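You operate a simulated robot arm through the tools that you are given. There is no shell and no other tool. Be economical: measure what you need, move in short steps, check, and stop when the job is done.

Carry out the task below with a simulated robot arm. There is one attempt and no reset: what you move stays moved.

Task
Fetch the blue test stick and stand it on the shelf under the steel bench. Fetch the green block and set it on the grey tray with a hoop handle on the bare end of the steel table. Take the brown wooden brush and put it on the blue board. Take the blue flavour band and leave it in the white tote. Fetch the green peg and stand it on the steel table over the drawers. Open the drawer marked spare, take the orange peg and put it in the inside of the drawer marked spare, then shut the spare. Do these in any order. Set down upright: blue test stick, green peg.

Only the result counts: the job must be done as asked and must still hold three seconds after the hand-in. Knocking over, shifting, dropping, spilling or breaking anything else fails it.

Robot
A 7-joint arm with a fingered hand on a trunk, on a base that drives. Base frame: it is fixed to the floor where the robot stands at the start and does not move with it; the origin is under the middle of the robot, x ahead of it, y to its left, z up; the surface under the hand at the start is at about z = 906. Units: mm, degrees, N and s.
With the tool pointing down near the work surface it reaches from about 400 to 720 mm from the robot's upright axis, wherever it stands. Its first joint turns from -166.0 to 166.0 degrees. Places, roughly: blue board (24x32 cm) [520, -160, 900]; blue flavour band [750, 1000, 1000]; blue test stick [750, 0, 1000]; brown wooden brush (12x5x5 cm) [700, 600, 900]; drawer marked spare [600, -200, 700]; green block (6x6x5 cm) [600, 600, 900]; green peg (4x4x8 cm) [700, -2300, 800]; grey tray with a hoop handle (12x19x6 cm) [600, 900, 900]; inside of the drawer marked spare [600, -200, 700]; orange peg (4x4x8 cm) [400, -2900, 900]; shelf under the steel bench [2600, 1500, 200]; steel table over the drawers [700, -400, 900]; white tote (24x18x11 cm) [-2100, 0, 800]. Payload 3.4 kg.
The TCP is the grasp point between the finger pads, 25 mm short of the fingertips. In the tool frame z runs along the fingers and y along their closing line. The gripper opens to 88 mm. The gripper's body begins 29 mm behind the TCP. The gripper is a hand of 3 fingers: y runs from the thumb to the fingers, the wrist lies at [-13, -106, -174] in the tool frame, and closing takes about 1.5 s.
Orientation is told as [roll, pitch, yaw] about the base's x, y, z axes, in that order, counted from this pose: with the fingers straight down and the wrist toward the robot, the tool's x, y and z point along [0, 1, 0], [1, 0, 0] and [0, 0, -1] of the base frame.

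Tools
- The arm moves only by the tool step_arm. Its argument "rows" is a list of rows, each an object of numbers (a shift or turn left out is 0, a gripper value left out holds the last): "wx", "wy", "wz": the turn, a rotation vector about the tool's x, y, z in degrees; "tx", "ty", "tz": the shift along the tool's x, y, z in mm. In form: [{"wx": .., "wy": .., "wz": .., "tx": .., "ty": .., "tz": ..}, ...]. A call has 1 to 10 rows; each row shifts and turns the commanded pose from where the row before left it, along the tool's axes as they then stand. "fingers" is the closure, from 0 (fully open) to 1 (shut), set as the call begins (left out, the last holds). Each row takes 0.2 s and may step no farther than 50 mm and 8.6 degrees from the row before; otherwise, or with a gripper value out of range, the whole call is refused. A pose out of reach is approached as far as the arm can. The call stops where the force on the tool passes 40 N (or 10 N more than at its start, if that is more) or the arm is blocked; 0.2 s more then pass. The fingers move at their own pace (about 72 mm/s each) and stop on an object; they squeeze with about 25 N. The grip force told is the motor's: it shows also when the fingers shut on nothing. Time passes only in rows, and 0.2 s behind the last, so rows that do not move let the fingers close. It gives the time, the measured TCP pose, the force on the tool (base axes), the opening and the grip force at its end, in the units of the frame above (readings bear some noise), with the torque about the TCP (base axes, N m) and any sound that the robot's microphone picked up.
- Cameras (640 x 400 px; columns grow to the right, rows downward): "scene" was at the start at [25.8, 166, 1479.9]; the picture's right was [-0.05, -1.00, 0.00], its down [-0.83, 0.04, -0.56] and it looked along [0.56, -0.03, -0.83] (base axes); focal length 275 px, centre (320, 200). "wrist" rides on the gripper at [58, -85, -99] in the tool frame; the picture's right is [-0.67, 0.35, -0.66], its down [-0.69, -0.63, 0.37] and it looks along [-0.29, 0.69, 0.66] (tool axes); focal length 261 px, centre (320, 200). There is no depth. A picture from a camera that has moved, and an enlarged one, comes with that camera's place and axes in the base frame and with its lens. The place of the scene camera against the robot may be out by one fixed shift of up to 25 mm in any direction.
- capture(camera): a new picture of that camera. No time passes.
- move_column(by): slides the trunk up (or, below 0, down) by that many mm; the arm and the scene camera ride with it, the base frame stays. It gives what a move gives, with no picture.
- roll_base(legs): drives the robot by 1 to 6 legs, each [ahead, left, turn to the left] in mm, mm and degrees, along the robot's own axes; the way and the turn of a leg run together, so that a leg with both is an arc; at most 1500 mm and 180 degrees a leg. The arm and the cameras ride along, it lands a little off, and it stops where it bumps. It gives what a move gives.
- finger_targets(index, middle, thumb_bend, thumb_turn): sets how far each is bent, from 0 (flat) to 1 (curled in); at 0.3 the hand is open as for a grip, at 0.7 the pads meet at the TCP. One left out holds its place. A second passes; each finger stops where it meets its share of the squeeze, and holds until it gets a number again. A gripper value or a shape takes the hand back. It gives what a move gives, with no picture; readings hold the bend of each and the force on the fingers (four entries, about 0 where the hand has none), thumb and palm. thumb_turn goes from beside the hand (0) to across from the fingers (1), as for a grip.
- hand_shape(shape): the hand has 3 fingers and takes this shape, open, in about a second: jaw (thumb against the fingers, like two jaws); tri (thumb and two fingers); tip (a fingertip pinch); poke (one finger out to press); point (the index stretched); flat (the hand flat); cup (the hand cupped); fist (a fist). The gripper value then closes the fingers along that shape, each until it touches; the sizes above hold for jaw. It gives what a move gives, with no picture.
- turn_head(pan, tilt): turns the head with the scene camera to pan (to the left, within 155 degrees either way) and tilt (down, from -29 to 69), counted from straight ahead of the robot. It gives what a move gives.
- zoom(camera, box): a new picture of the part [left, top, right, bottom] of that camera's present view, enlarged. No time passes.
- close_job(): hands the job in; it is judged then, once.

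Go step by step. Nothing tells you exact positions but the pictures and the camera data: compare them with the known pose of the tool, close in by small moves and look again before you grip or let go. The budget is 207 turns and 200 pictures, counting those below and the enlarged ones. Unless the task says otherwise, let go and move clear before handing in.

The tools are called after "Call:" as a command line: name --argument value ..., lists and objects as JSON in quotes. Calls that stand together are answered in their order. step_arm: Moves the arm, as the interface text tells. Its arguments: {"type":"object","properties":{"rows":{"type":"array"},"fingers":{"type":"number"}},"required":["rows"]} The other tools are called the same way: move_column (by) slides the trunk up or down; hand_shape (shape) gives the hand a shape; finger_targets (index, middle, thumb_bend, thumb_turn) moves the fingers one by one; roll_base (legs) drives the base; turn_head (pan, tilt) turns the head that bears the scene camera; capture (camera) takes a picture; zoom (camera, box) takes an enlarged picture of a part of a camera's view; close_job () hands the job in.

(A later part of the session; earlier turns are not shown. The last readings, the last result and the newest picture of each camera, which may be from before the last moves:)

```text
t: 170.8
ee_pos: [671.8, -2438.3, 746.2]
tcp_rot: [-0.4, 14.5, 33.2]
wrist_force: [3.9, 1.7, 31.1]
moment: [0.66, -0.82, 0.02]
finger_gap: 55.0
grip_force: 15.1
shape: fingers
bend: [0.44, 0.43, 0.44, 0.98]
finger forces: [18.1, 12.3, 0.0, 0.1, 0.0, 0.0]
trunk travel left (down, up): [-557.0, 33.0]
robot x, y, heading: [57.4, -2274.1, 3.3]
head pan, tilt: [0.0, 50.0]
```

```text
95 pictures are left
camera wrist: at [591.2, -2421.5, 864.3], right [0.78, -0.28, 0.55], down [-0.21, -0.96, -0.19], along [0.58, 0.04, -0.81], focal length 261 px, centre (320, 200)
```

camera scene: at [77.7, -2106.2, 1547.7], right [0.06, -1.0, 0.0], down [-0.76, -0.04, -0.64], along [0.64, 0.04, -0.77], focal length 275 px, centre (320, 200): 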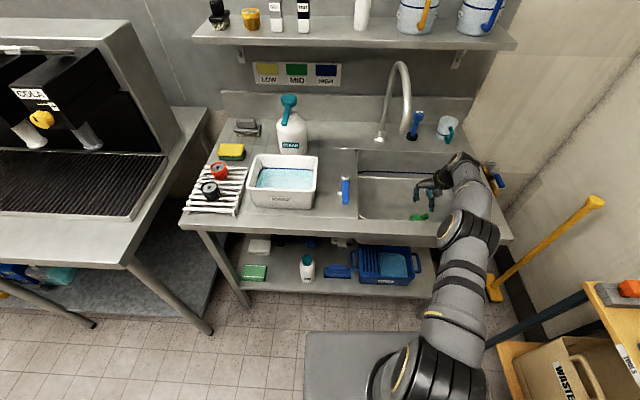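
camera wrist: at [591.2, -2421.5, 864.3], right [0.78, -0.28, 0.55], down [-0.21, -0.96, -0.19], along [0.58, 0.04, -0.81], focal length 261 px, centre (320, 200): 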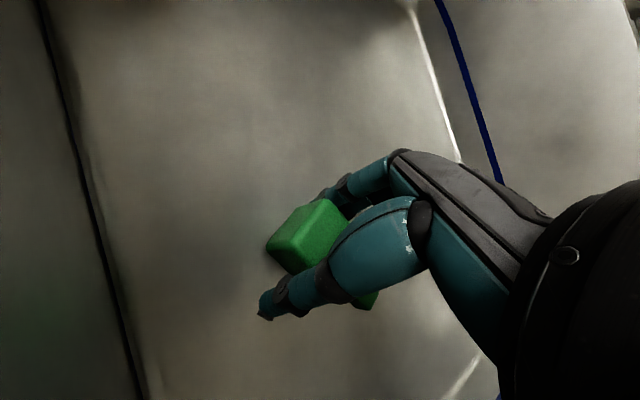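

Fingertips reached the sink floor. Back up 6 mm and close.

Call:
move_column --by 6

Call:
step_arm --fingers 1 --rows '[{}, {}, {}, {}, {}, {}, {}, {}]'

Call:
capture --camera "wrist"

```text
t: 171.4
ee_pos: [670.3, -2437.5, 748.2]
tcp_rot: [0.0, 15.1, 33.4]
wrist_force: [4.3, 0.5, 12.5]
moment: [0.11, -0.48, 0.01]
finger_gap: 55.9
grip_force: 6.5
shape: fingers
bend: [0.43, 0.42, 0.44, 0.98]
finger forces: [1.1, 12.1, 0.0, 0.0, 0.1, 0.1]
trunk travel left (down, up): [-563.0, 27.0]
robot x, y, heading: [57.3, -2275.4, 3.3]
head pan, tilt: [0.0, 50.0]
```

```text
t: 173.2
ee_pos: [670.5, -2439.2, 747.8]
tcp_rot: [0.0, 15.0, 33.3]
wrist_force: [-0.2, 0.9, 1.8]
moment: [0.05, -0.01, 0.03]
finger_gap: 41.7
grip_force: 24.6
shape: jaw
bend: [0.37, 0.37, 0.77, 1.0]
finger forces: [11.0, 8.6, 0.0, 0.1, 19.6, 0.0]
trunk travel left (down, up): [-563.0, 27.0]
robot x, y, heading: [53.0, -2275.0, 3.2]
head pan, tilt: [0.0, 50.0]
```

```text
94 pictures are left
camera wrist: at [591.4, -2422.0, 865.9], right [0.79, -0.28, 0.54], down [-0.21, -0.96, -0.19], along [0.57, 0.04, -0.82], focal length 261 px, centre (320, 200)
```

wrist: 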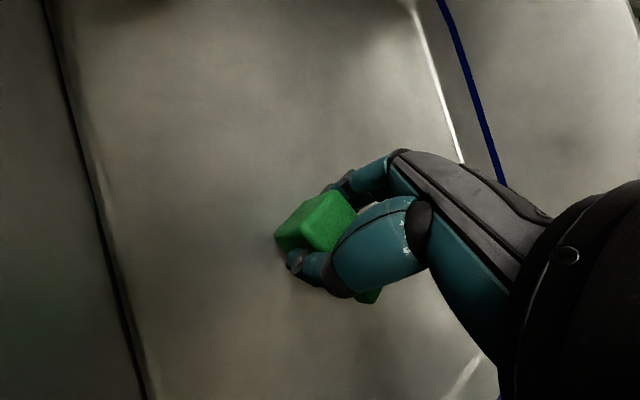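

Gripped (gap 42). Lifting out along the same path.

Call:
step_arm --rows '[{"ty": -5, "tz": -19.3}, {"ty": -10, "tz": -38.6}, {"ty": -11.6, "tz": -43.5}, {"ty": -11.6, "tz": -43.5}, {"ty": -11.6, "tz": -43.5}, {"ty": -11.6, "tz": -43.5}]'

Call:
capture --camera "wrist"

Call:
capture --camera "scene"

```text
t: 174.6
ee_pos: [681.0, -2443.0, 985.5]
tcp_rot: [-0.1, 15.0, 33.2]
wrist_force: [0.9, 0.3, 0.2]
moment: [0.0, -0.01, 0.0]
finger_gap: 41.2
grip_force: 24.9
shape: jaw
bend: [0.37, 0.37, 0.77, 1.0]
finger forces: [11.2, 8.5, 0.0, 0.1, 19.5, 0.0]
out of reach, approached as far as the arm can: row 2, 3, 6
trunk travel left (down, up): [-563.0, 27.0]
robot x, y, heading: [53.8, -2279.3, 3.1]
head pan, tilt: [0.0, 50.0]
```

```text
93 pictures are left
camera wrist: at [600.4, -2426.4, 1104.0], right [0.79, -0.28, 0.54], down [-0.21, -0.96, -0.19], along [0.57, 0.04, -0.82], focal length 261 px, centre (320, 200)
```

wrist: 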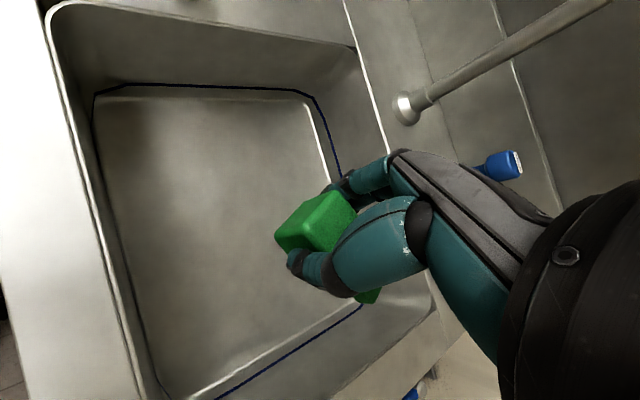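

```text
92 pictures are left
camera scene: at [77.3, -2106.1, 1525.6], right [0.06, -1.0, 0.0], down [-0.76, -0.04, -0.64], along [0.64, 0.04, -0.77], focal length 275 px, centre (320, 200)
```

scene: 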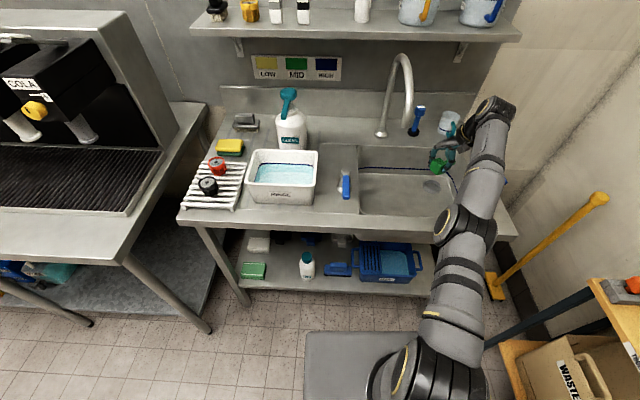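

Peg is secure. Untilt, raise, and pull back from the counter.

Call:
step_arm --rows '[{"wx": -7.5}, {"wx": -7.5}, {"ty": -38, "tx": 24.5}, {"ty": -38, "tx": 24.5, "tz": -15}, {"ty": -38, "tx": 24.5, "tz": -15}, {"ty": -38, "tx": 24.5, "tz": -15}, {"tz": -40, "wz": 8}, {"tz": -30, "wz": 8}, {"wz": 8}, {"wz": 8}]'

Call:
capture --camera "wrist"

```text
t: 176.8
ee_pos: [661.9, -2542.5, 1141.1]
tcp_rot: [0.0, 0.0, 1.2]
wrist_force: [-0.4, -0.3, -0.9]
moment: [-0.02, -0.01, -0.01]
finger_gap: 41.3
grip_force: 25.2
shape: jaw
bend: [0.37, 0.38, 0.77, 1.0]
finger forces: [11.3, 8.2, 0.0, 0.0, 19.5, 0.0]
out of reach, approached as far as the arm can: row 1, 2, 3, 4, 5, 6, 8, 9, 10
trunk travel left (down, up): [-563.0, 27.0]
robot x, y, heading: [50.8, -2276.4, 3.1]
head pan, tilt: [0.0, 50.0]
```

```text
91 pictures are left
camera wrist: at [576.0, -2487.3, 1240.1], right [0.36, -0.66, 0.66], down [-0.61, -0.7, -0.37], along [0.7, -0.27, -0.66], focal length 261 px, centre (320, 200)
```

wrist: 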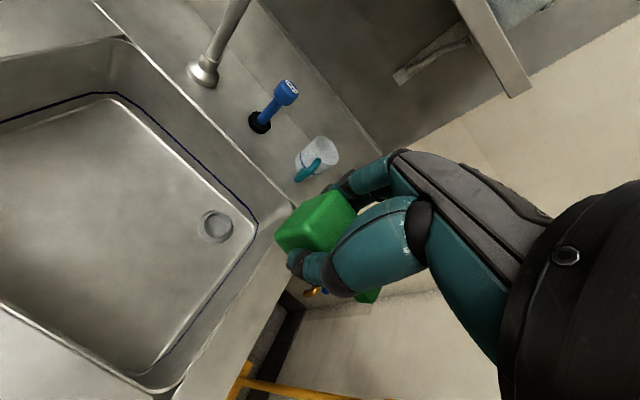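

Call:
step_arm --rows '[{"ty": -40}, {"ty": -40}, {"ty": -27, "tx": 32}, {"ty": -27, "tx": 32}, {"ty": -14, "tx": 40}, {"ty": -14, "tx": 40}, {"tx": 40}]'

Call:
capture --camera "scene"

```text
t: 178.4
ee_pos: [642.7, -2461.4, 1242.9]
tcp_rot: [0.0, 0.1, 1.5]
wrist_force: [-0.6, -0.7, -0.1]
moment: [-0.01, -0.01, 0.01]
finger_gap: 41.3
grip_force: 24.9
shape: jaw
bend: [0.37, 0.38, 0.77, 1.0]
finger forces: [11.3, 8.2, 0.1, 0.0, 19.6, 0.0]
out of reach, approached as far as the arm can: row 1, 2, 3, 4, 5, 6, 7
trunk travel left (down, up): [-563.0, 27.0]
robot x, y, heading: [53.4, -2278.8, 3.2]
head pan, tilt: [0.0, 50.0]
```

```text
90 pictures are left
camera scene: at [77.5, -2105.7, 1525.6], right [0.06, -1.0, 0.0], down [-0.76, -0.04, -0.64], along [0.64, 0.04, -0.77], focal length 275 px, centre (320, 200)
```

scene: 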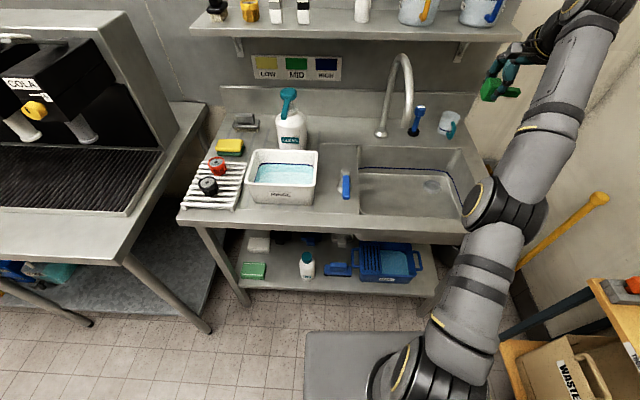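

The arm isn't tracking the commanded pose (likely a joint limit). Let me see if it settles.

Call:
step_arm --rows '[{}, {}, {}]'

```text
t: 179.2
ee_pos: [643.2, -2462.2, 1242.6]
tcp_rot: [0.1, 0.1, 1.4]
wrist_force: [0.3, -1.0, -0.8]
moment: [-0.01, 0.01, 0.01]
finger_gap: 41.1
grip_force: 24.9
shape: jaw
bend: [0.37, 0.38, 0.77, 1.0]
finger forces: [11.4, 8.1, 0.0, 0.1, 19.6, 0.1]
trunk travel left (down, up): [-563.0, 27.0]
robot x, y, heading: [55.9, -2276.2, 3.2]
head pan, tilt: [0.0, 50.0]
```

Call:
step_arm --rows '[{"tz": 30}, {"ty": -30}]'

```text
t: 179.8
ee_pos: [641.9, -2478.3, 1232.1]
tcp_rot: [0.1, 0.1, 1.3]
wrist_force: [-0.1, -0.6, -0.9]
moment: [0.03, 0.0, -0.02]
finger_gap: 41.5
grip_force: 25.1
shape: jaw
bend: [0.37, 0.38, 0.77, 1.0]
finger forces: [11.4, 8.2, 0.0, 0.0, 19.6, 0.0]
out of reach, approached as far as the arm can: row 1, 2
trunk travel left (down, up): [-563.0, 27.0]
robot x, y, heading: [58.5, -2280.8, 3.3]
head pan, tilt: [0.0, 50.0]
```

Call:
step_arm --rows '[{"wx": 8}, {"wx": 8}, {"ty": -40}]'

Call:
capture --camera "scene"

```text
t: 180.6
ee_pos: [584.8, -2456.0, 1230.7]
tcp_rot: [0.0, 16.1, 1.4]
wrist_force: [0.9, 0.2, -0.1]
moment: [0.01, 0.01, 0.0]
finger_gap: 41.4
grip_force: 24.9
shape: jaw
bend: [0.37, 0.38, 0.77, 1.0]
finger forces: [11.5, 8.2, 0.0, 0.0, 19.7, 0.0]
out of reach, approached as far as the arm can: row 1, 2, 3
trunk travel left (down, up): [-563.0, 27.0]
robot x, y, heading: [53.0, -2277.4, 3.4]
head pan, tilt: [0.0, 50.0]
```

```text
89 pictures are left
camera scene: at [77.1, -2106.0, 1525.6], right [0.06, -1.0, 0.0], down [-0.76, -0.04, -0.64], along [0.64, 0.04, -0.77], focal length 275 px, centre (320, 200)
```

scene: 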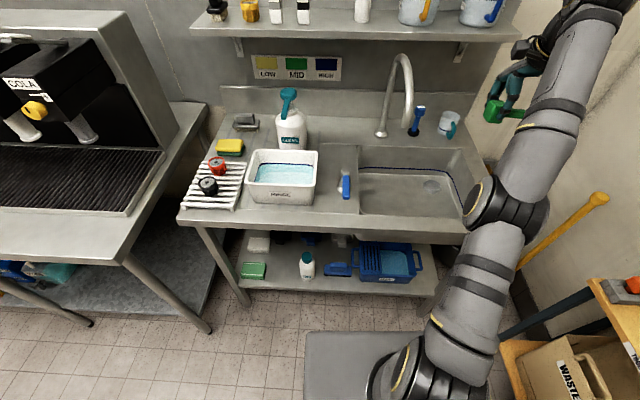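

The wrist sits at full stretch (elbow locked straight). I'll pull it straight toward the shoulder.

Call:
step_arm --rows '[{"tx": 14, "ty": -26, "tz": 34}, {"tx": 14, "ty": -26, "tz": 34}, {"tx": 14, "ty": -26, "tz": 34}, {"tx": 14, "ty": -26, "tz": 34}]'

```text
t: 181.6
ee_pos: [580.1, -2462.1, 1233.6]
tcp_rot: [0.1, 16.0, 1.4]
wrist_force: [0.1, 0.2, -1.1]
moment: [-0.01, 0.02, 0.02]
finger_gap: 41.1
grip_force: 25.1
shape: jaw
bend: [0.37, 0.38, 0.77, 1.0]
finger forces: [11.5, 8.1, 0.1, 0.0, 19.6, 0.0]
out of reach, approached as far as the arm can: row 1, 2, 3, 4
trunk travel left (down, up): [-563.0, 27.0]
robot x, y, heading: [53.8, -2278.2, 3.3]
head pan, tilt: [0.0, 50.0]
```

Call:
step_arm --rows '[{"tx": 37, "ty": 10, "tz": -3}, {"tx": 37, "ty": 10, "tz": -3}, {"tx": 37, "ty": 5, "tz": 5}, {"tx": 37, "ty": -5, "tz": 5}]'

```text
t: 182.6
ee_pos: [618.3, -2318.4, 1242.1]
tcp_rot: [0.0, 15.9, 1.3]
wrist_force: [0.3, 0.5, -0.5]
moment: [-0.04, 0.02, -0.04]
finger_gap: 41.1
grip_force: 24.8
shape: jaw
bend: [0.37, 0.38, 0.77, 1.0]
finger forces: [11.4, 8.2, 0.0, 0.0, 19.6, 0.0]
out of reach, approached as far as the arm can: row 1, 2, 3, 4
trunk travel left (down, up): [-563.0, 27.0]
robot x, y, heading: [52.7, -2275.9, 3.2]
head pan, tilt: [0.0, 50.0]
```

Call:
step_arm --rows '[{"ty": -35, "tz": -28}, {"ty": -35, "tz": -28}, {"ty": -38, "tz": -20}, {"ty": -40, "tz": -10}]'

```text
t: 183.6
ee_pos: [485.4, -2324.3, 1359.1]
tcp_rot: [-0.1, 15.9, 1.4]
wrist_force: [-0.6, 0.4, -0.2]
moment: [0.01, -0.04, -0.01]
finger_gap: 41.3
grip_force: 24.6
shape: jaw
bend: [0.37, 0.38, 0.77, 1.0]
finger forces: [11.5, 8.0, 0.0, 0.0, 19.6, 0.0]
out of reach, approached as far as the arm can: row 1, 2
trunk travel left (down, up): [-563.0, 27.0]
robot x, y, heading: [53.2, -2274.6, 3.3]
head pan, tilt: [0.0, 50.0]
```

It's free again. Bring the hand inward and down to a normal carry pose.

Call:
step_arm --rows '[{"ty": -25, "tz": 30}, {"ty": -15, "tz": 35}, {"ty": 0, "tz": 40}, {"ty": 5, "tz": 40}]'

Call:
step_arm --rows '[{"wx": -8}, {"wx": -8}, {"tz": 30}]'

Call:
capture --camera "scene"

Call:
capture --camera "wrist"

```text
t: 184.6
ee_pos: [414.9, -2326.0, 1228.6]
tcp_rot: [0.0, 15.9, 1.3]
wrist_force: [-1.2, -0.3, -0.5]
moment: [0.0, 0.0, 0.0]
finger_gap: 40.9
grip_force: 24.9
shape: jaw
bend: [0.37, 0.38, 0.77, 1.0]
finger forces: [11.6, 8.0, 0.0, 0.1, 19.5, 0.1]
trunk travel left (down, up): [-563.0, 27.0]
robot x, y, heading: [57.0, -2274.5, 3.2]
head pan, tilt: [0.0, 50.0]
```

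```text
t: 185.4
ee_pos: [416.3, -2325.0, 1197.6]
tcp_rot: [-0.1, -0.1, 1.3]
wrist_force: [0.0, -0.5, -0.6]
moment: [-0.01, -0.02, 0.02]
finger_gap: 41.0
grip_force: 24.9
shape: jaw
bend: [0.37, 0.38, 0.77, 1.0]
finger forces: [11.6, 8.0, 0.1, 0.0, 19.8, 0.0]
trunk travel left (down, up): [-563.0, 27.0]
robot x, y, heading: [54.4, -2275.5, 3.3]
head pan, tilt: [0.0, 50.0]
```

```text
88 pictures are left
camera scene: at [77.4, -2106.2, 1525.7], right [0.06, -1.0, 0.0], down [-0.76, -0.04, -0.64], along [0.64, 0.04, -0.77], focal length 275 px, centre (320, 200)
```

scene: 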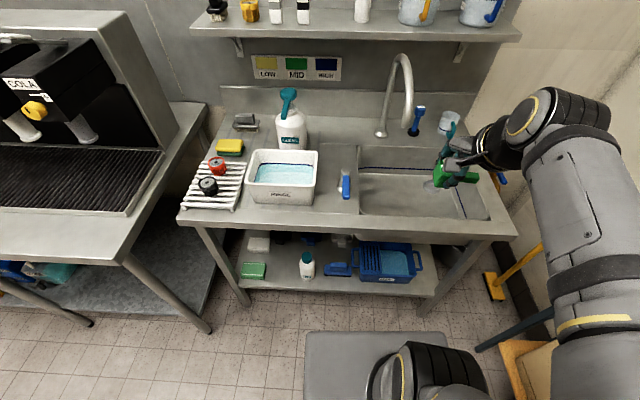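

```text
87 pictures are left
camera wrist: at [329.2, -2268.7, 1296.7], right [0.36, -0.66, 0.66], down [-0.61, -0.7, -0.37], along [0.7, -0.27, -0.66], focal length 261 px, centre (320, 200)
```

wrist: 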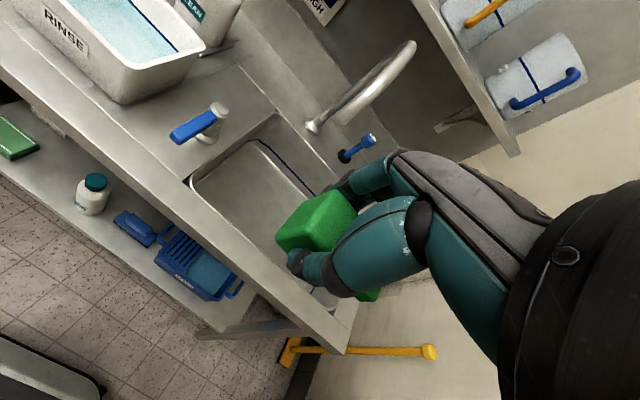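

Peg is held well, head along tool +x. Back away and drive left to the drawer part of the steel table.

Call:
roll_base --legs '[[-300, 0, -3.3], [0, 1500, 0], [0, 330, 0]]'

Call:
turn_head --pan 0 --tilt 35

Call:
capture --camera "scene"

```text
t: 196.4
ee_pos: [69.5, -497.0, 1198.1]
tcp_rot: [0.0, 0.1, -0.1]
wrist_force: [-0.3, -0.5, 0.5]
moment: [-0.02, -0.02, 0.04]
finger_gap: 40.7
grip_force: 25.0
shape: jaw
bend: [0.37, 0.38, 0.77, 1.0]
finger forces: [11.6, 8.0, 0.1, 0.0, 19.6, 0.1]
trunk travel left (down, up): [-563.0, 27.0]
robot x, y, heading: [-289.4, -438.1, 1.9]
head pan, tilt: [0.0, 50.0]
```

```text
t: 197.1
ee_pos: [69.4, -496.7, 1198.3]
tcp_rot: [0.1, 0.0, -0.1]
wrist_force: [-0.4, 0.1, -0.5]
moment: [0.03, 0.03, 0.03]
finger_gap: 41.0
grip_force: 25.0
shape: jaw
bend: [0.37, 0.38, 0.77, 1.0]
finger forces: [11.6, 8.1, 0.1, 0.1, 19.6, 0.0]
trunk travel left (down, up): [-563.0, 27.0]
robot x, y, heading: [-290.3, -439.8, 1.6]
head pan, tilt: [0.0, 35.0]
```

```text
86 pictures are left
camera scene: at [-251.8, -269.0, 1547.3], right [0.03, -1.0, 0.0], down [-0.57, -0.02, -0.82], along [0.82, 0.02, -0.57], focal length 275 px, centre (320, 200)
```

scene: 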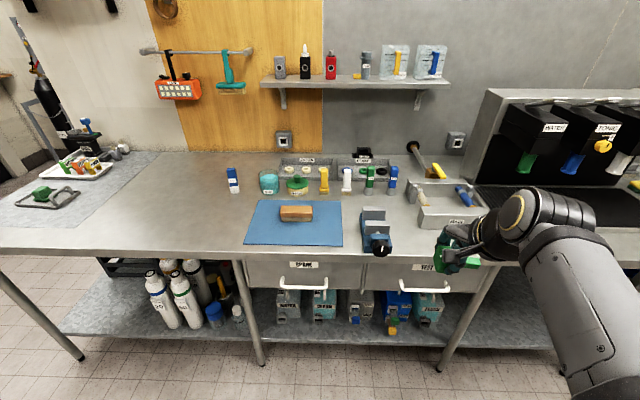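

Free spot over the drawers: to the right of the vise near the front edge (~(430,-590)). I'll extend and turn the hand 120° in total so the fingers point forward with the peg's head up.

Call:
step_arm --rows '[{"ty": 45}, {"ty": 45}, {"ty": 45}, {"ty": 45, "tz": 15}]'

Call:
step_arm --rows '[{"wx": -4.949, "wy": 4.949, "wz": 4.949}, {"wx": -4.949, "wy": 4.949, "wz": 4.949}, {"wx": -4.949, "wy": 4.949, "wz": 4.949}, {"wx": -4.949, "wy": 4.949, "wz": 4.949}, {"wx": -4.949, "wy": 4.949, "wz": 4.949}, {"wx": -4.949, "wy": 4.949, "wz": 4.949}, {"wx": -4.949, "wy": 4.949, "wz": 4.949}]'

Call:
capture --camera "scene"

```text
t: 198.1
ee_pos: [250.1, -499.5, 1182.4]
tcp_rot: [0.1, 0.0, -0.3]
wrist_force: [0.6, 0.6, -0.9]
moment: [-0.03, 0.02, 0.03]
finger_gap: 40.8
grip_force: 24.4
shape: jaw
bend: [0.37, 0.38, 0.77, 1.0]
finger forces: [11.7, 8.0, 0.1, 0.0, 19.8, 0.0]
trunk travel left (down, up): [-563.0, 27.0]
robot x, y, heading: [-288.6, -442.1, 1.4]
head pan, tilt: [0.0, 35.0]
```

```text
t: 199.7
ee_pos: [249.7, -499.8, 1182.4]
tcp_rot: [44.9, -19.6, -45.5]
wrist_force: [0.9, 0.5, -0.9]
moment: [0.01, 0.0, -0.04]
finger_gap: 40.7
grip_force: 25.2
shape: jaw
bend: [0.37, 0.38, 0.77, 1.0]
finger forces: [11.7, 8.1, 0.0, 0.1, 19.8, 0.1]
trunk travel left (down, up): [-563.0, 27.0]
robot x, y, heading: [-286.9, -440.9, 1.8]
head pan, tilt: [0.0, 35.0]
```

```text
85 pictures are left
camera scene: at [-250.4, -267.7, 1547.2], right [0.03, -1.0, 0.0], down [-0.57, -0.02, -0.82], along [0.82, 0.02, -0.57], focal length 275 px, centre (320, 200)
```

scene: 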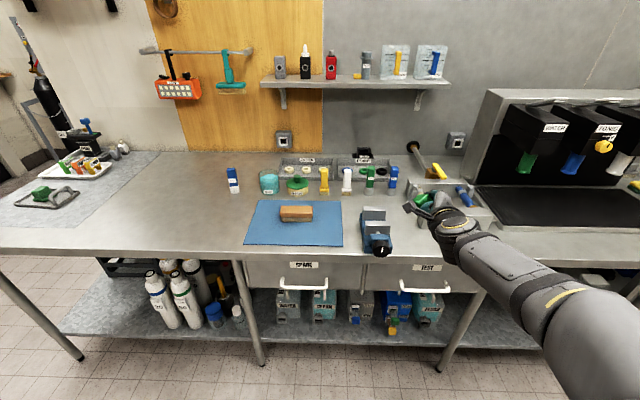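

Call:
step_arm --rows '[{"wx": -4.949, "wy": 4.949, "wz": 4.949}, {"wx": -4.949, "wy": 4.949, "wz": 4.949}, {"wx": -4.949, "wy": 4.949, "wz": 4.949}, {"wx": -4.949, "wy": 4.949, "wz": 4.949}, {"wx": -4.949, "wy": 4.949, "wz": 4.949}, {"wx": -4.949, "wy": 4.949, "wz": 4.949}, {"wx": -4.949, "wy": 4.949, "wz": 4.949}]'

Call:
capture --camera "wrist"

Call:
zoom --camera "scene" --box '[340, 120, 520, 280]'

```text
t: 201.3
ee_pos: [249.6, -497.1, 1182.8]
tcp_rot: [90.0, 0.1, -90.2]
wrist_force: [0.3, 0.3, -0.3]
moment: [0.0, 0.01, 0.0]
finger_gap: 40.9
grip_force: 24.8
shape: jaw
bend: [0.37, 0.38, 0.77, 1.0]
finger forces: [11.7, 7.9, 0.0, 0.0, 19.5, 0.0]
trunk travel left (down, up): [-563.0, 27.0]
robot x, y, heading: [-286.4, -436.5, 1.8]
head pan, tilt: [0.0, 35.0]
```

```text
84 pictures are left
camera wrist: at [150.4, -413.3, 1240.9], right [-0.66, -0.34, -0.67], down [0.37, 0.63, -0.68], along [0.66, -0.7, -0.29], focal length 261 px, centre (320, 200)
```

wrist: 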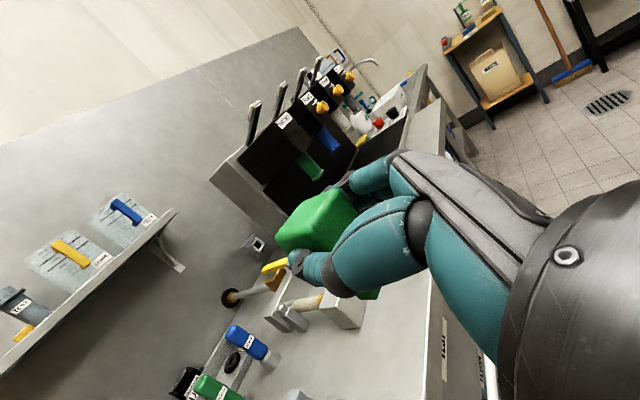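

```text
2.50 times, centred on (430, 200) of scene
camera zoom: at [-251.5, -268.9, 1547.4], right [0.03, -1.0, 0.0], down [-0.57, -0.02, -0.82], along [0.82, 0.02, -0.57], focal length 686 px, centre (45, 200)
```

zoom: 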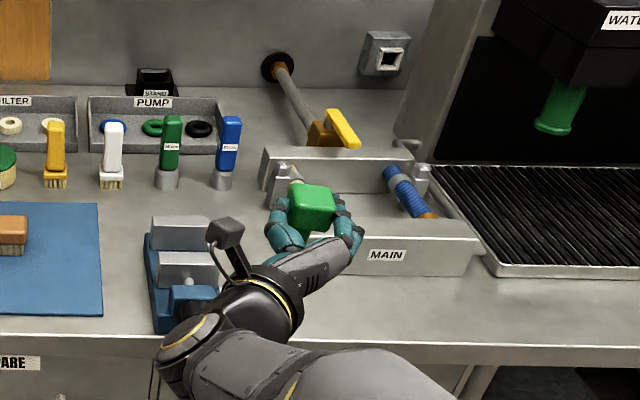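

The peg is upright in the hand. Moving down and forward to the free spot at ≈ (445,-615).

Call:
step_arm --rows '[{"ty": 40}, {"ty": 40}, {"ty": 38}, {"tx": -45}, {"tx": -45}, {"tx": -45}, {"tx": -40}]'

Call:
step_arm --rows '[{"tz": 40}, {"tz": 40}, {"tz": 40}, {"tz": 40}, {"tz": 35}]'

Call:
capture --camera "wrist"

Call:
capture --camera "scene"

```text
t: 202.9
ee_pos: [251.0, -617.8, 1009.1]
tcp_rot: [90.1, 0.0, -90.1]
wrist_force: [0.5, 0.1, -0.8]
moment: [0.02, -0.01, -0.02]
finger_gap: 41.0
grip_force: 25.2
shape: jaw
bend: [0.38, 0.38, 0.77, 1.0]
finger forces: [11.5, 8.0, 0.0, 0.0, 19.5, 0.0]
trunk travel left (down, up): [-563.0, 27.0]
robot x, y, heading: [-290.6, -443.3, 1.6]
head pan, tilt: [0.0, 35.0]
```

```text
t: 204.1
ee_pos: [447.3, -617.1, 1011.1]
tcp_rot: [89.9, 0.0, -90.2]
wrist_force: [-0.4, 0.5, -0.4]
moment: [0.02, 0.05, 0.0]
finger_gap: 40.9
grip_force: 24.6
shape: jaw
bend: [0.38, 0.38, 0.77, 1.0]
finger forces: [11.6, 7.8, 0.0, 0.0, 19.6, 0.1]
trunk travel left (down, up): [-563.0, 27.0]
robot x, y, heading: [-288.0, -436.2, 1.6]
head pan, tilt: [0.0, 35.0]
```

```text
82 pictures are left
camera wrist: at [348.1, -531.6, 1068.7], right [-0.66, -0.35, -0.67], down [0.37, 0.63, -0.69], along [0.66, -0.7, -0.29], focal length 261 px, centre (320, 200)
```

wrist: 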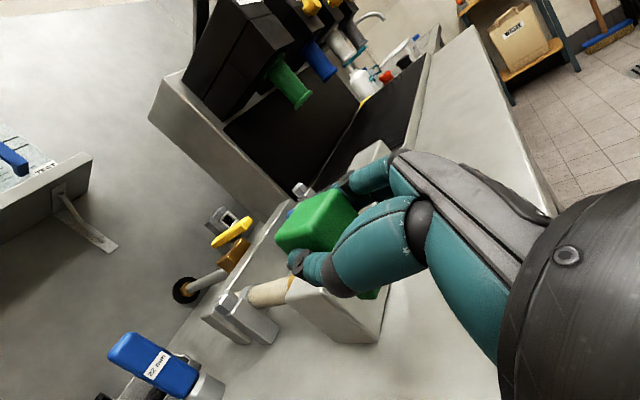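

```text
81 pictures are left
camera scene: at [-251.3, -269.1, 1547.4], right [0.03, -1.0, 0.0], down [-0.57, -0.02, -0.82], along [0.82, 0.02, -0.57], focal length 275 px, centre (320, 200)
```

scene: 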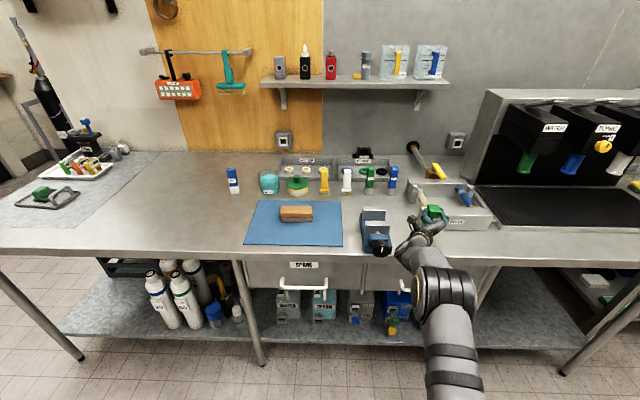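

Clear of the tray and vise. Lowering toward contact.

Call:
step_arm --rows '[{"tz": -12, "tx": -20}, {"tx": -12}, {"tx": -4}, {"tx": -3}, {"tx": -3}]'

Call:
zoom --camera "scene" --box '[360, 160, 500, 280]'

```text
t: 205.3
ee_pos: [432.3, -616.6, 967.1]
tcp_rot: [89.9, 0.0, -90.2]
wrist_force: [-0.2, -0.4, -0.5]
moment: [-0.02, 0.03, 0.0]
finger_gap: 40.5
grip_force: 24.9
shape: jaw
bend: [0.38, 0.38, 0.77, 1.0]
finger forces: [11.7, 7.9, 0.1, 0.1, 19.4, 0.0]
trunk travel left (down, up): [-563.0, 27.0]
robot x, y, heading: [-293.3, -438.2, 1.6]
head pan, tilt: [0.0, 35.0]
```

```text
3.33 times, centred on (430, 220) of scene
camera zoom: at [-251.6, -269.1, 1547.4], right [0.03, -1.0, 0.0], down [-0.57, -0.02, -0.82], along [0.82, 0.02, -0.57], focal length 915 px, centre (-47, 133)
```

zoom: 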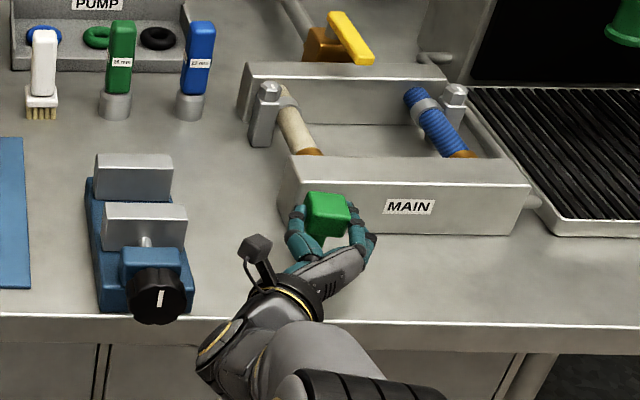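

Call:
step_arm --rows '[{"tx": -2}, {"tx": -2}, {"tx": -2}]'

```text
t: 206.1
ee_pos: [432.7, -617.6, 960.8]
tcp_rot: [90.1, 0.0, -90.1]
wrist_force: [-0.3, 0.1, -1.1]
moment: [-0.01, 0.0, -0.01]
finger_gap: 40.7
grip_force: 24.8
shape: jaw
bend: [0.38, 0.38, 0.77, 1.0]
finger forces: [11.6, 7.9, 0.0, 0.0, 19.5, 0.0]
trunk travel left (down, up): [-563.0, 27.0]
robot x, y, heading: [-289.8, -439.4, 1.8]
head pan, tilt: [0.0, 35.0]
```

Call:
step_arm --rows '[{"tx": -2}, {"tx": -2}]'

Call:
zoom --camera "wrist" --box '[240, 160, 480, 360]'

```text
t: 206.7
ee_pos: [432.1, -615.9, 956.7]
tcp_rot: [90.2, 0.0, -90.3]
wrist_force: [-0.7, -0.6, 3.7]
moment: [-0.09, -0.05, -0.01]
finger_gap: 40.6
grip_force: 25.4
shape: jaw
bend: [0.38, 0.38, 0.77, 1.0]
finger forces: [11.5, 8.1, 0.1, 0.0, 19.6, 0.0]
trunk travel left (down, up): [-563.0, 27.0]
robot x, y, heading: [-291.7, -438.6, 1.3]
head pan, tilt: [0.0, 35.0]
```

```text
2.00 times, centred on (360, 260) of wrist
camera zoom: at [333.8, -531.3, 1015.1], right [-0.66, -0.35, -0.67], down [0.37, 0.63, -0.68], along [0.66, -0.7, -0.28], focal length 521 px, centre (240, 80)
```

zoom: 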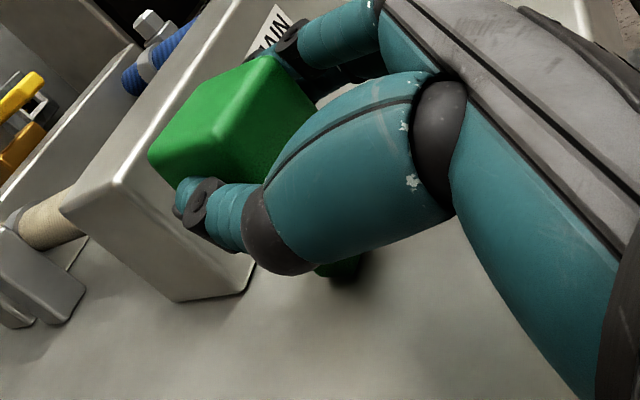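

Touching down. Releasing gently: thumb and fingers open, then withdraw straight back.

Call:
step_arm --rows '[{"tx": -1}]'

Call:
finger_targets --index 0.33 --middle 0.33 --thumb_bend 0.68

Call:
zoom --camera "wrist" --box '[240, 160, 480, 360]'

```text
t: 207.1
ee_pos: [431.5, -616.7, 957.7]
tcp_rot: [90.2, -0.1, -90.3]
wrist_force: [2.0, -0.6, 8.0]
moment: [-0.17, -0.09, -0.03]
finger_gap: 40.7
grip_force: 25.0
shape: jaw
bend: [0.38, 0.38, 0.77, 1.0]
finger forces: [11.8, 8.0, 0.0, 0.0, 19.7, 0.1]
trunk travel left (down, up): [-563.0, 27.0]
robot x, y, heading: [-292.4, -438.4, 1.6]
head pan, tilt: [0.0, 35.0]
```

```text
t: 208.1
ee_pos: [433.6, -615.8, 955.0]
tcp_rot: [90.2, 0.0, -90.2]
wrist_force: [0.3, 0.5, 0.1]
moment: [0.01, 0.0, 0.0]
finger_gap: 40.3
grip_force: 0.0
shape: fingers
bend: [0.33, 0.33, 0.68, 1.0]
finger forces: [0.0, 0.0, 0.0, 0.0, 0.1, 0.0]
trunk travel left (down, up): [-563.0, 27.0]
robot x, y, heading: [-292.5, -439.7, 1.8]
head pan, tilt: [0.0, 35.0]
```

```text
2.00 times, centred on (360, 260) of wrist
camera zoom: at [333.5, -531.2, 1013.3], right [-0.66, -0.35, -0.67], down [0.37, 0.63, -0.68], along [0.66, -0.7, -0.28], focal length 521 px, centre (240, 80)
```

zoom: 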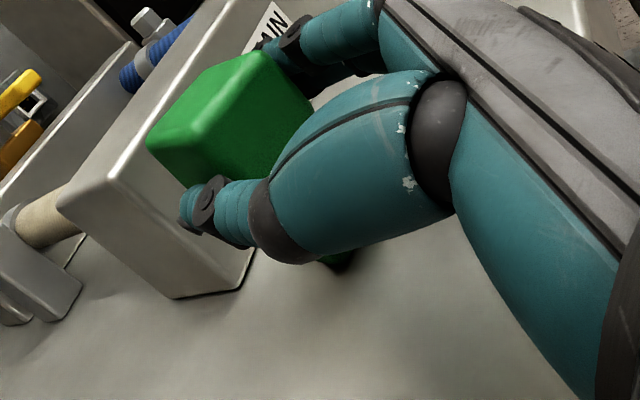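

Call:
finger_targets --index 0.25 --middle 0.25 --thumb_bend 0.4

Call:
zoom --camera "wrist" --box '[240, 160, 480, 360]'

```text
t: 209.1
ee_pos: [434.1, -616.6, 956.1]
tcp_rot: [90.1, 0.0, -90.3]
wrist_force: [-0.9, 0.4, 0.0]
moment: [-0.02, 0.01, 0.0]
finger_gap: 79.6
grip_force: 0.0
shape: fingers
bend: [0.25, 0.25, 0.4, 1.0]
finger forces: [0.0, 0.1, 0.1, 0.0, 0.1, 0.0]
trunk travel left (down, up): [-563.0, 27.0]
robot x, y, heading: [-290.6, -439.1, 1.9]
head pan, tilt: [0.0, 35.0]
```

```text
2.00 times, centred on (360, 260) of wrist
camera zoom: at [333.5, -531.2, 1013.3], right [-0.66, -0.35, -0.67], down [0.37, 0.63, -0.68], along [0.66, -0.7, -0.28], focal length 521 px, centre (240, 80)
```

zoom: 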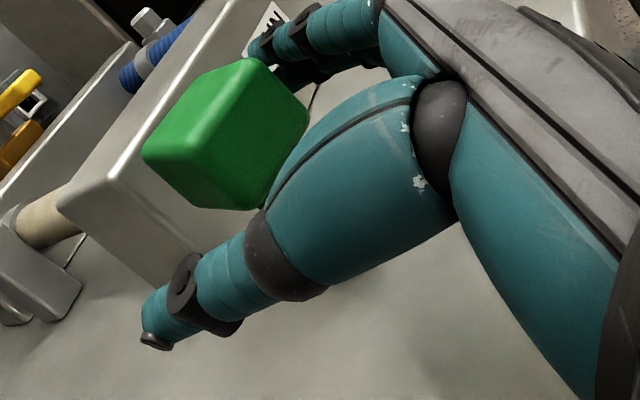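

Peg stands. Withdraw slowly straight back.

Call:
step_arm --rows '[{"tz": -15}, {"tz": -25}, {"tz": -40}, {"tz": -45}, {"tz": -45}]'

Call:
capture --camera "wrist"

Call:
zoom --camera "scene" --box '[340, 160, 500, 280]'

```text
t: 210.3
ee_pos: [261.8, -617.2, 955.1]
tcp_rot: [90.0, 0.0, -90.2]
wrist_force: [0.1, -0.3, 0.6]
moment: [0.0, 0.0, 0.03]
finger_gap: 79.7
grip_force: 0.1
shape: fingers
bend: [0.25, 0.25, 0.4, 1.0]
finger forces: [0.1, 0.0, 0.1, 0.1, 0.0, 0.0]
trunk travel left (down, up): [-563.0, 27.0]
robot x, y, heading: [-292.1, -439.9, 1.9]
head pan, tilt: [0.0, 35.0]
```

```text
76 pictures are left
camera wrist: at [162.4, -531.9, 1013.1], right [-0.66, -0.35, -0.67], down [0.37, 0.63, -0.68], along [0.66, -0.7, -0.28], focal length 261 px, centre (320, 200)
```

wrist: 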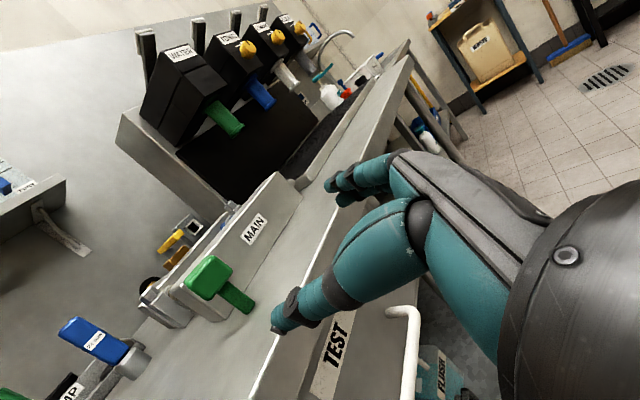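

```text
3.33 times, centred on (420, 220) of scene
camera zoom: at [-252.1, -269.1, 1547.4], right [0.03, -1.0, 0.0], down [-0.57, -0.02, -0.82], along [0.82, 0.02, -0.57], focal length 915 px, centre (-13, 133)
```

zoom: 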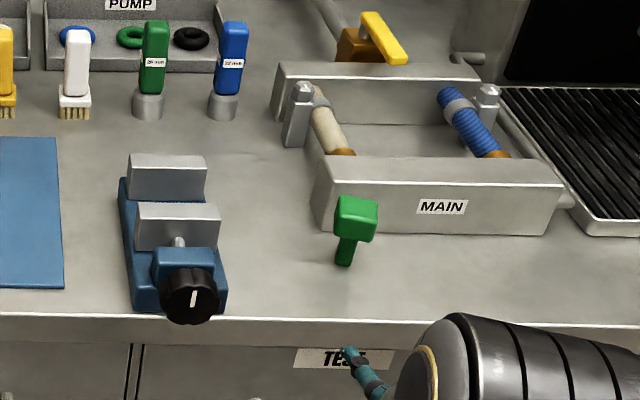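

Green peg stands on the table over the drawers. Next open the "spare" drawer: roll the hand so its closing line is vertical and bring it in front of the drawer.

Call:
step_arm --fingers 0 --rows '[{"wz": 8.5, "tz": -10}, {"wz": 8.5, "tz": -10}, {"wz": 8.5}, {"wz": 8.5}, {"wz": 8.5}, {"wz": 8.5}, {"wz": 8.5}, {"wz": 8.5}, {"wz": 8.5}, {"wz": 8.5}]'

Call:
step_arm --rows '[{"wz": 5}, {"tx": -45}, {"tx": -45}, {"tx": -45}, {"ty": 40}, {"ty": 40}, {"ty": 30}]'

Call:
roll_base --legs '[[-60, 220, -1.8]]'

Call:
capture --camera "wrist"

Call:
capture --camera "scene"

```text
t: 212.5
ee_pos: [242.7, -615.9, 954.7]
tcp_rot: [90.9, 85.3, -89.3]
wrist_force: [0.7, 0.0, 0.0]
moment: [0.02, -0.05, -0.01]
finger_gap: 87.8
grip_force: 0.0
shape: jaw
bend: [0.3, 0.3, 0.3, 0.98]
finger forces: [0.0, 0.0, 0.0, 0.1, 0.0, 0.0]
trunk travel left (down, up): [-563.0, 27.0]
robot x, y, heading: [-285.4, -441.0, 1.8]
head pan, tilt: [0.0, 35.0]
```

```text
t: 214.1
ee_pos: [243.4, -482.8, 843.1]
tcp_rot: [165.8, 89.9, -14.4]
wrist_force: [0.3, 0.4, 0.7]
moment: [-0.01, -0.01, 0.03]
finger_gap: 87.9
grip_force: 0.0
shape: jaw
bend: [0.3, 0.3, 0.3, 0.98]
finger forces: [0.1, 0.0, 0.1, 0.1, 0.0, 0.0]
trunk travel left (down, up): [-563.0, 27.0]
robot x, y, heading: [-288.4, -437.6, 1.8]
head pan, tilt: [0.0, 35.0]
```

```text
t: 215.9
ee_pos: [178.1, -275.1, 842.4]
tcp_rot: [-176.6, 89.9, 1.6]
wrist_force: [0.3, -0.2, -0.3]
moment: [-0.02, -0.04, -0.02]
finger_gap: 88.0
grip_force: 0.0
shape: jaw
bend: [0.3, 0.3, 0.3, 0.98]
finger forces: [0.0, 0.1, 0.0, 0.0, 0.0, 0.0]
trunk travel left (down, up): [-563.0, 27.0]
robot x, y, heading: [-350.1, -222.1, 0.2]
head pan, tilt: [0.0, 35.0]
```

```text
74 pictures are left
camera wrist: at [76.5, -331.6, 927.6], right [-0.63, 0.69, -0.35], down [0.39, 0.67, 0.63], along [0.67, 0.26, -0.69], focal length 261 px, centre (320, 200)
```

wrist: 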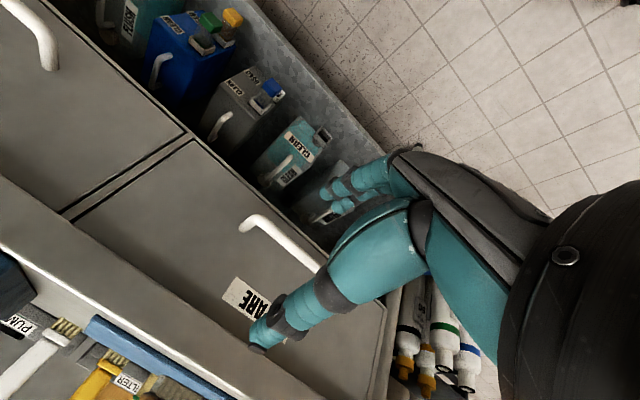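

```text
73 pictures are left
camera scene: at [-310.3, -48.4, 1547.3], right [0.0, -1.0, 0.0], down [-0.57, 0.0, -0.82], along [0.82, 0.0, -0.57], focal length 275 px, centre (320, 200)
```

scene: 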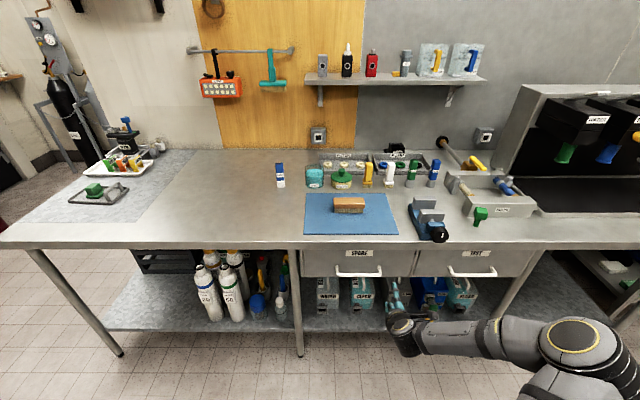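

Handle is roughly (350,-208,765). Align in y and z, still well in front, and measure by parallax.

Call:
step_arm --rows '[{"tx": -33, "ty": 35}, {"tx": -33, "ty": 37}, {"tz": 40}]'

Call:
capture --camera "wrist"

Call:
zoom --camera "scene" --box '[290, 230, 450, 350]'

```text
t: 216.7
ee_pos: [218.1, -214.2, 768.0]
tcp_rot: [-177.2, 90.0, 0.8]
wrist_force: [0.0, 0.7, 0.3]
moment: [-0.01, -0.02, -0.03]
finger_gap: 87.9
grip_force: 0.1
shape: jaw
bend: [0.3, 0.3, 0.3, 0.98]
finger forces: [0.0, 0.0, 0.0, 0.0, 0.0, 0.1]
trunk travel left (down, up): [-563.0, 27.0]
robot x, y, heading: [-352.5, -216.3, 0.1]
head pan, tilt: [0.0, 35.0]
```

```text
72 pictures are left
camera wrist: at [117.1, -269.7, 852.7], right [-0.63, 0.69, -0.35], down [0.39, 0.67, 0.63], along [0.67, 0.26, -0.69], focal length 261 px, centre (320, 200)
```

wrist: 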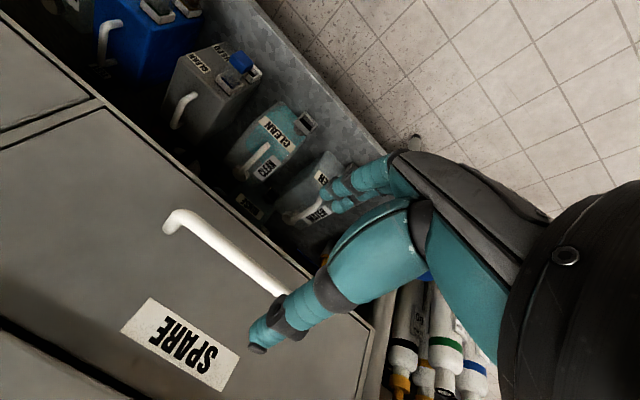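

```text
3.33 times, centred on (370, 290) of scene
camera zoom: at [-309.9, -49.0, 1547.4], right [0.0, -1.0, 0.0], down [-0.57, 0.0, -0.82], along [0.82, 0.0, -0.57], focal length 915 px, centre (153, -100)
```

zoom: 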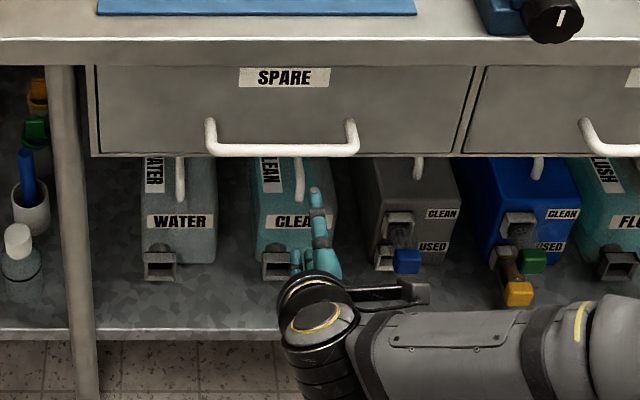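

Handle bar solved at x≈370, z≈750, y −290…−150. Approaching.

Call:
step_arm --rows '[{"ty": 18, "tx": 4}, {"tz": 45}, {"tz": 45}, {"tz": 35}]'

Call:
capture --camera "wrist"

```text
t: 217.7
ee_pos: [345.5, -219.9, 750.3]
tcp_rot: [-111.5, 89.8, 66.9]
wrist_force: [0.0, -0.4, 0.0]
moment: [0.01, -0.01, -0.03]
finger_gap: 88.1
grip_force: 0.0
shape: jaw
bend: [0.3, 0.3, 0.3, 0.98]
finger forces: [0.0, 0.0, 0.1, 0.0, 0.1, 0.0]
trunk travel left (down, up): [-563.0, 27.0]
robot x, y, heading: [-353.1, -219.4, 0.0]
head pan, tilt: [0.0, 35.0]
```

```text
70 pictures are left
camera wrist: at [244.4, -275.2, 835.1], right [-0.63, 0.69, -0.35], down [0.39, 0.67, 0.63], along [0.67, 0.27, -0.69], focal length 261 px, centre (320, 200)
```

wrist: 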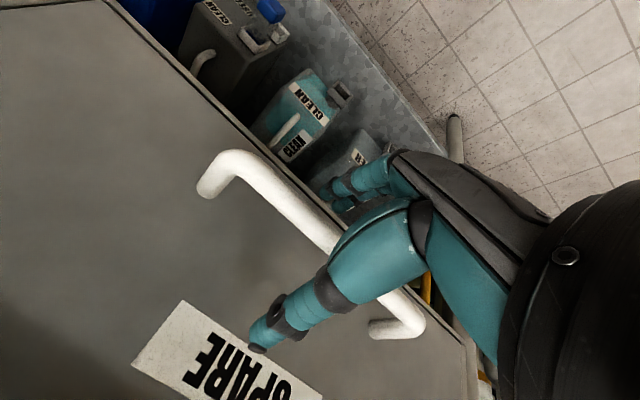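

The bar passes right through the grasp point. Forward 15 mm and close.

Call:
step_arm --rows '[{"tz": 15}]'

Call:
step_arm --fingers 1 --rows '[{}, {}, {}, {}, {}, {}, {}, {}]'

Call:
capture --camera "wrist"

```text
t: 218.1
ee_pos: [359.7, -220.8, 751.2]
tcp_rot: [-149.6, 89.9, 28.6]
wrist_force: [0.0, -0.5, 0.3]
moment: [-0.01, -0.02, 0.01]
finger_gap: 87.9
grip_force: 0.2
shape: jaw
bend: [0.3, 0.3, 0.3, 0.98]
finger forces: [0.0, 0.1, 0.1, 0.0, 0.1, 0.0]
trunk travel left (down, up): [-563.0, 27.0]
robot x, y, heading: [-352.7, -216.8, 0.1]
head pan, tilt: [0.0, 35.0]
```

```text
t: 219.9
ee_pos: [359.2, -219.8, 751.0]
tcp_rot: [-166.4, 89.9, 11.7]
wrist_force: [1.2, -0.8, 2.6]
moment: [0.02, 0.02, -0.02]
finger_gap: 0.0
grip_force: 24.9
shape: jaw
bend: [0.68, 0.7, 0.39, 1.0]
finger forces: [3.8, 2.7, 0.1, 0.0, 9.9, 0.1]
trunk travel left (down, up): [-563.0, 27.0]
robot x, y, heading: [-354.0, -221.6, 0.2]
head pan, tilt: [0.0, 35.0]
```

```text
69 pictures are left
camera wrist: at [258.0, -275.4, 836.0], right [-0.63, 0.69, -0.35], down [0.39, 0.67, 0.63], along [0.67, 0.26, -0.69], focal length 261 px, centre (320, 200)
```

wrist: 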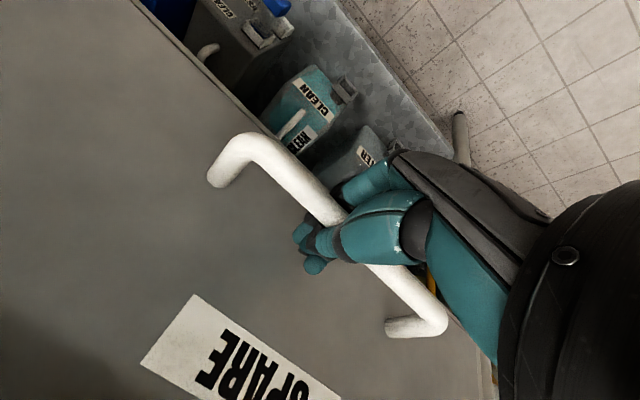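

The hand encloses the bar. Pull the drawer by rolling back 200 mm.

Call:
roll_base --legs '[[-200, 0, 0]]'

Call:
capture --camera "scene"

```text
t: 221.5
ee_pos: [158.5, -220.4, 750.1]
tcp_rot: [-162.0, 89.8, 16.2]
wrist_force: [0.2, 1.0, 2.6]
moment: [-0.03, 0.0, -0.06]
finger_gap: 0.0
grip_force: 25.0
shape: jaw
bend: [0.71, 0.7, 0.39, 1.0]
finger forces: [3.6, 4.1, 0.0, 0.0, 9.8, 0.1]
trunk travel left (down, up): [-563.0, 27.0]
robot x, y, heading: [-553.7, -217.6, 0.2]
head pan, tilt: [0.0, 35.0]
```

```text
68 pictures are left
camera scene: at [-512.0, -49.4, 1547.4], right [0.0, -1.0, 0.0], down [-0.57, 0.0, -0.82], along [0.82, 0.0, -0.57], focal length 275 px, centre (320, 200)
```

scene: 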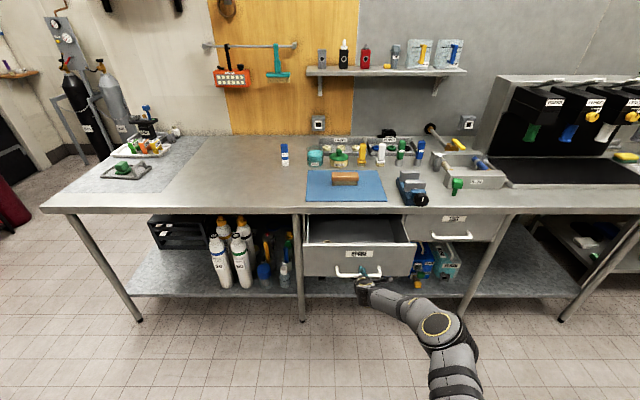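

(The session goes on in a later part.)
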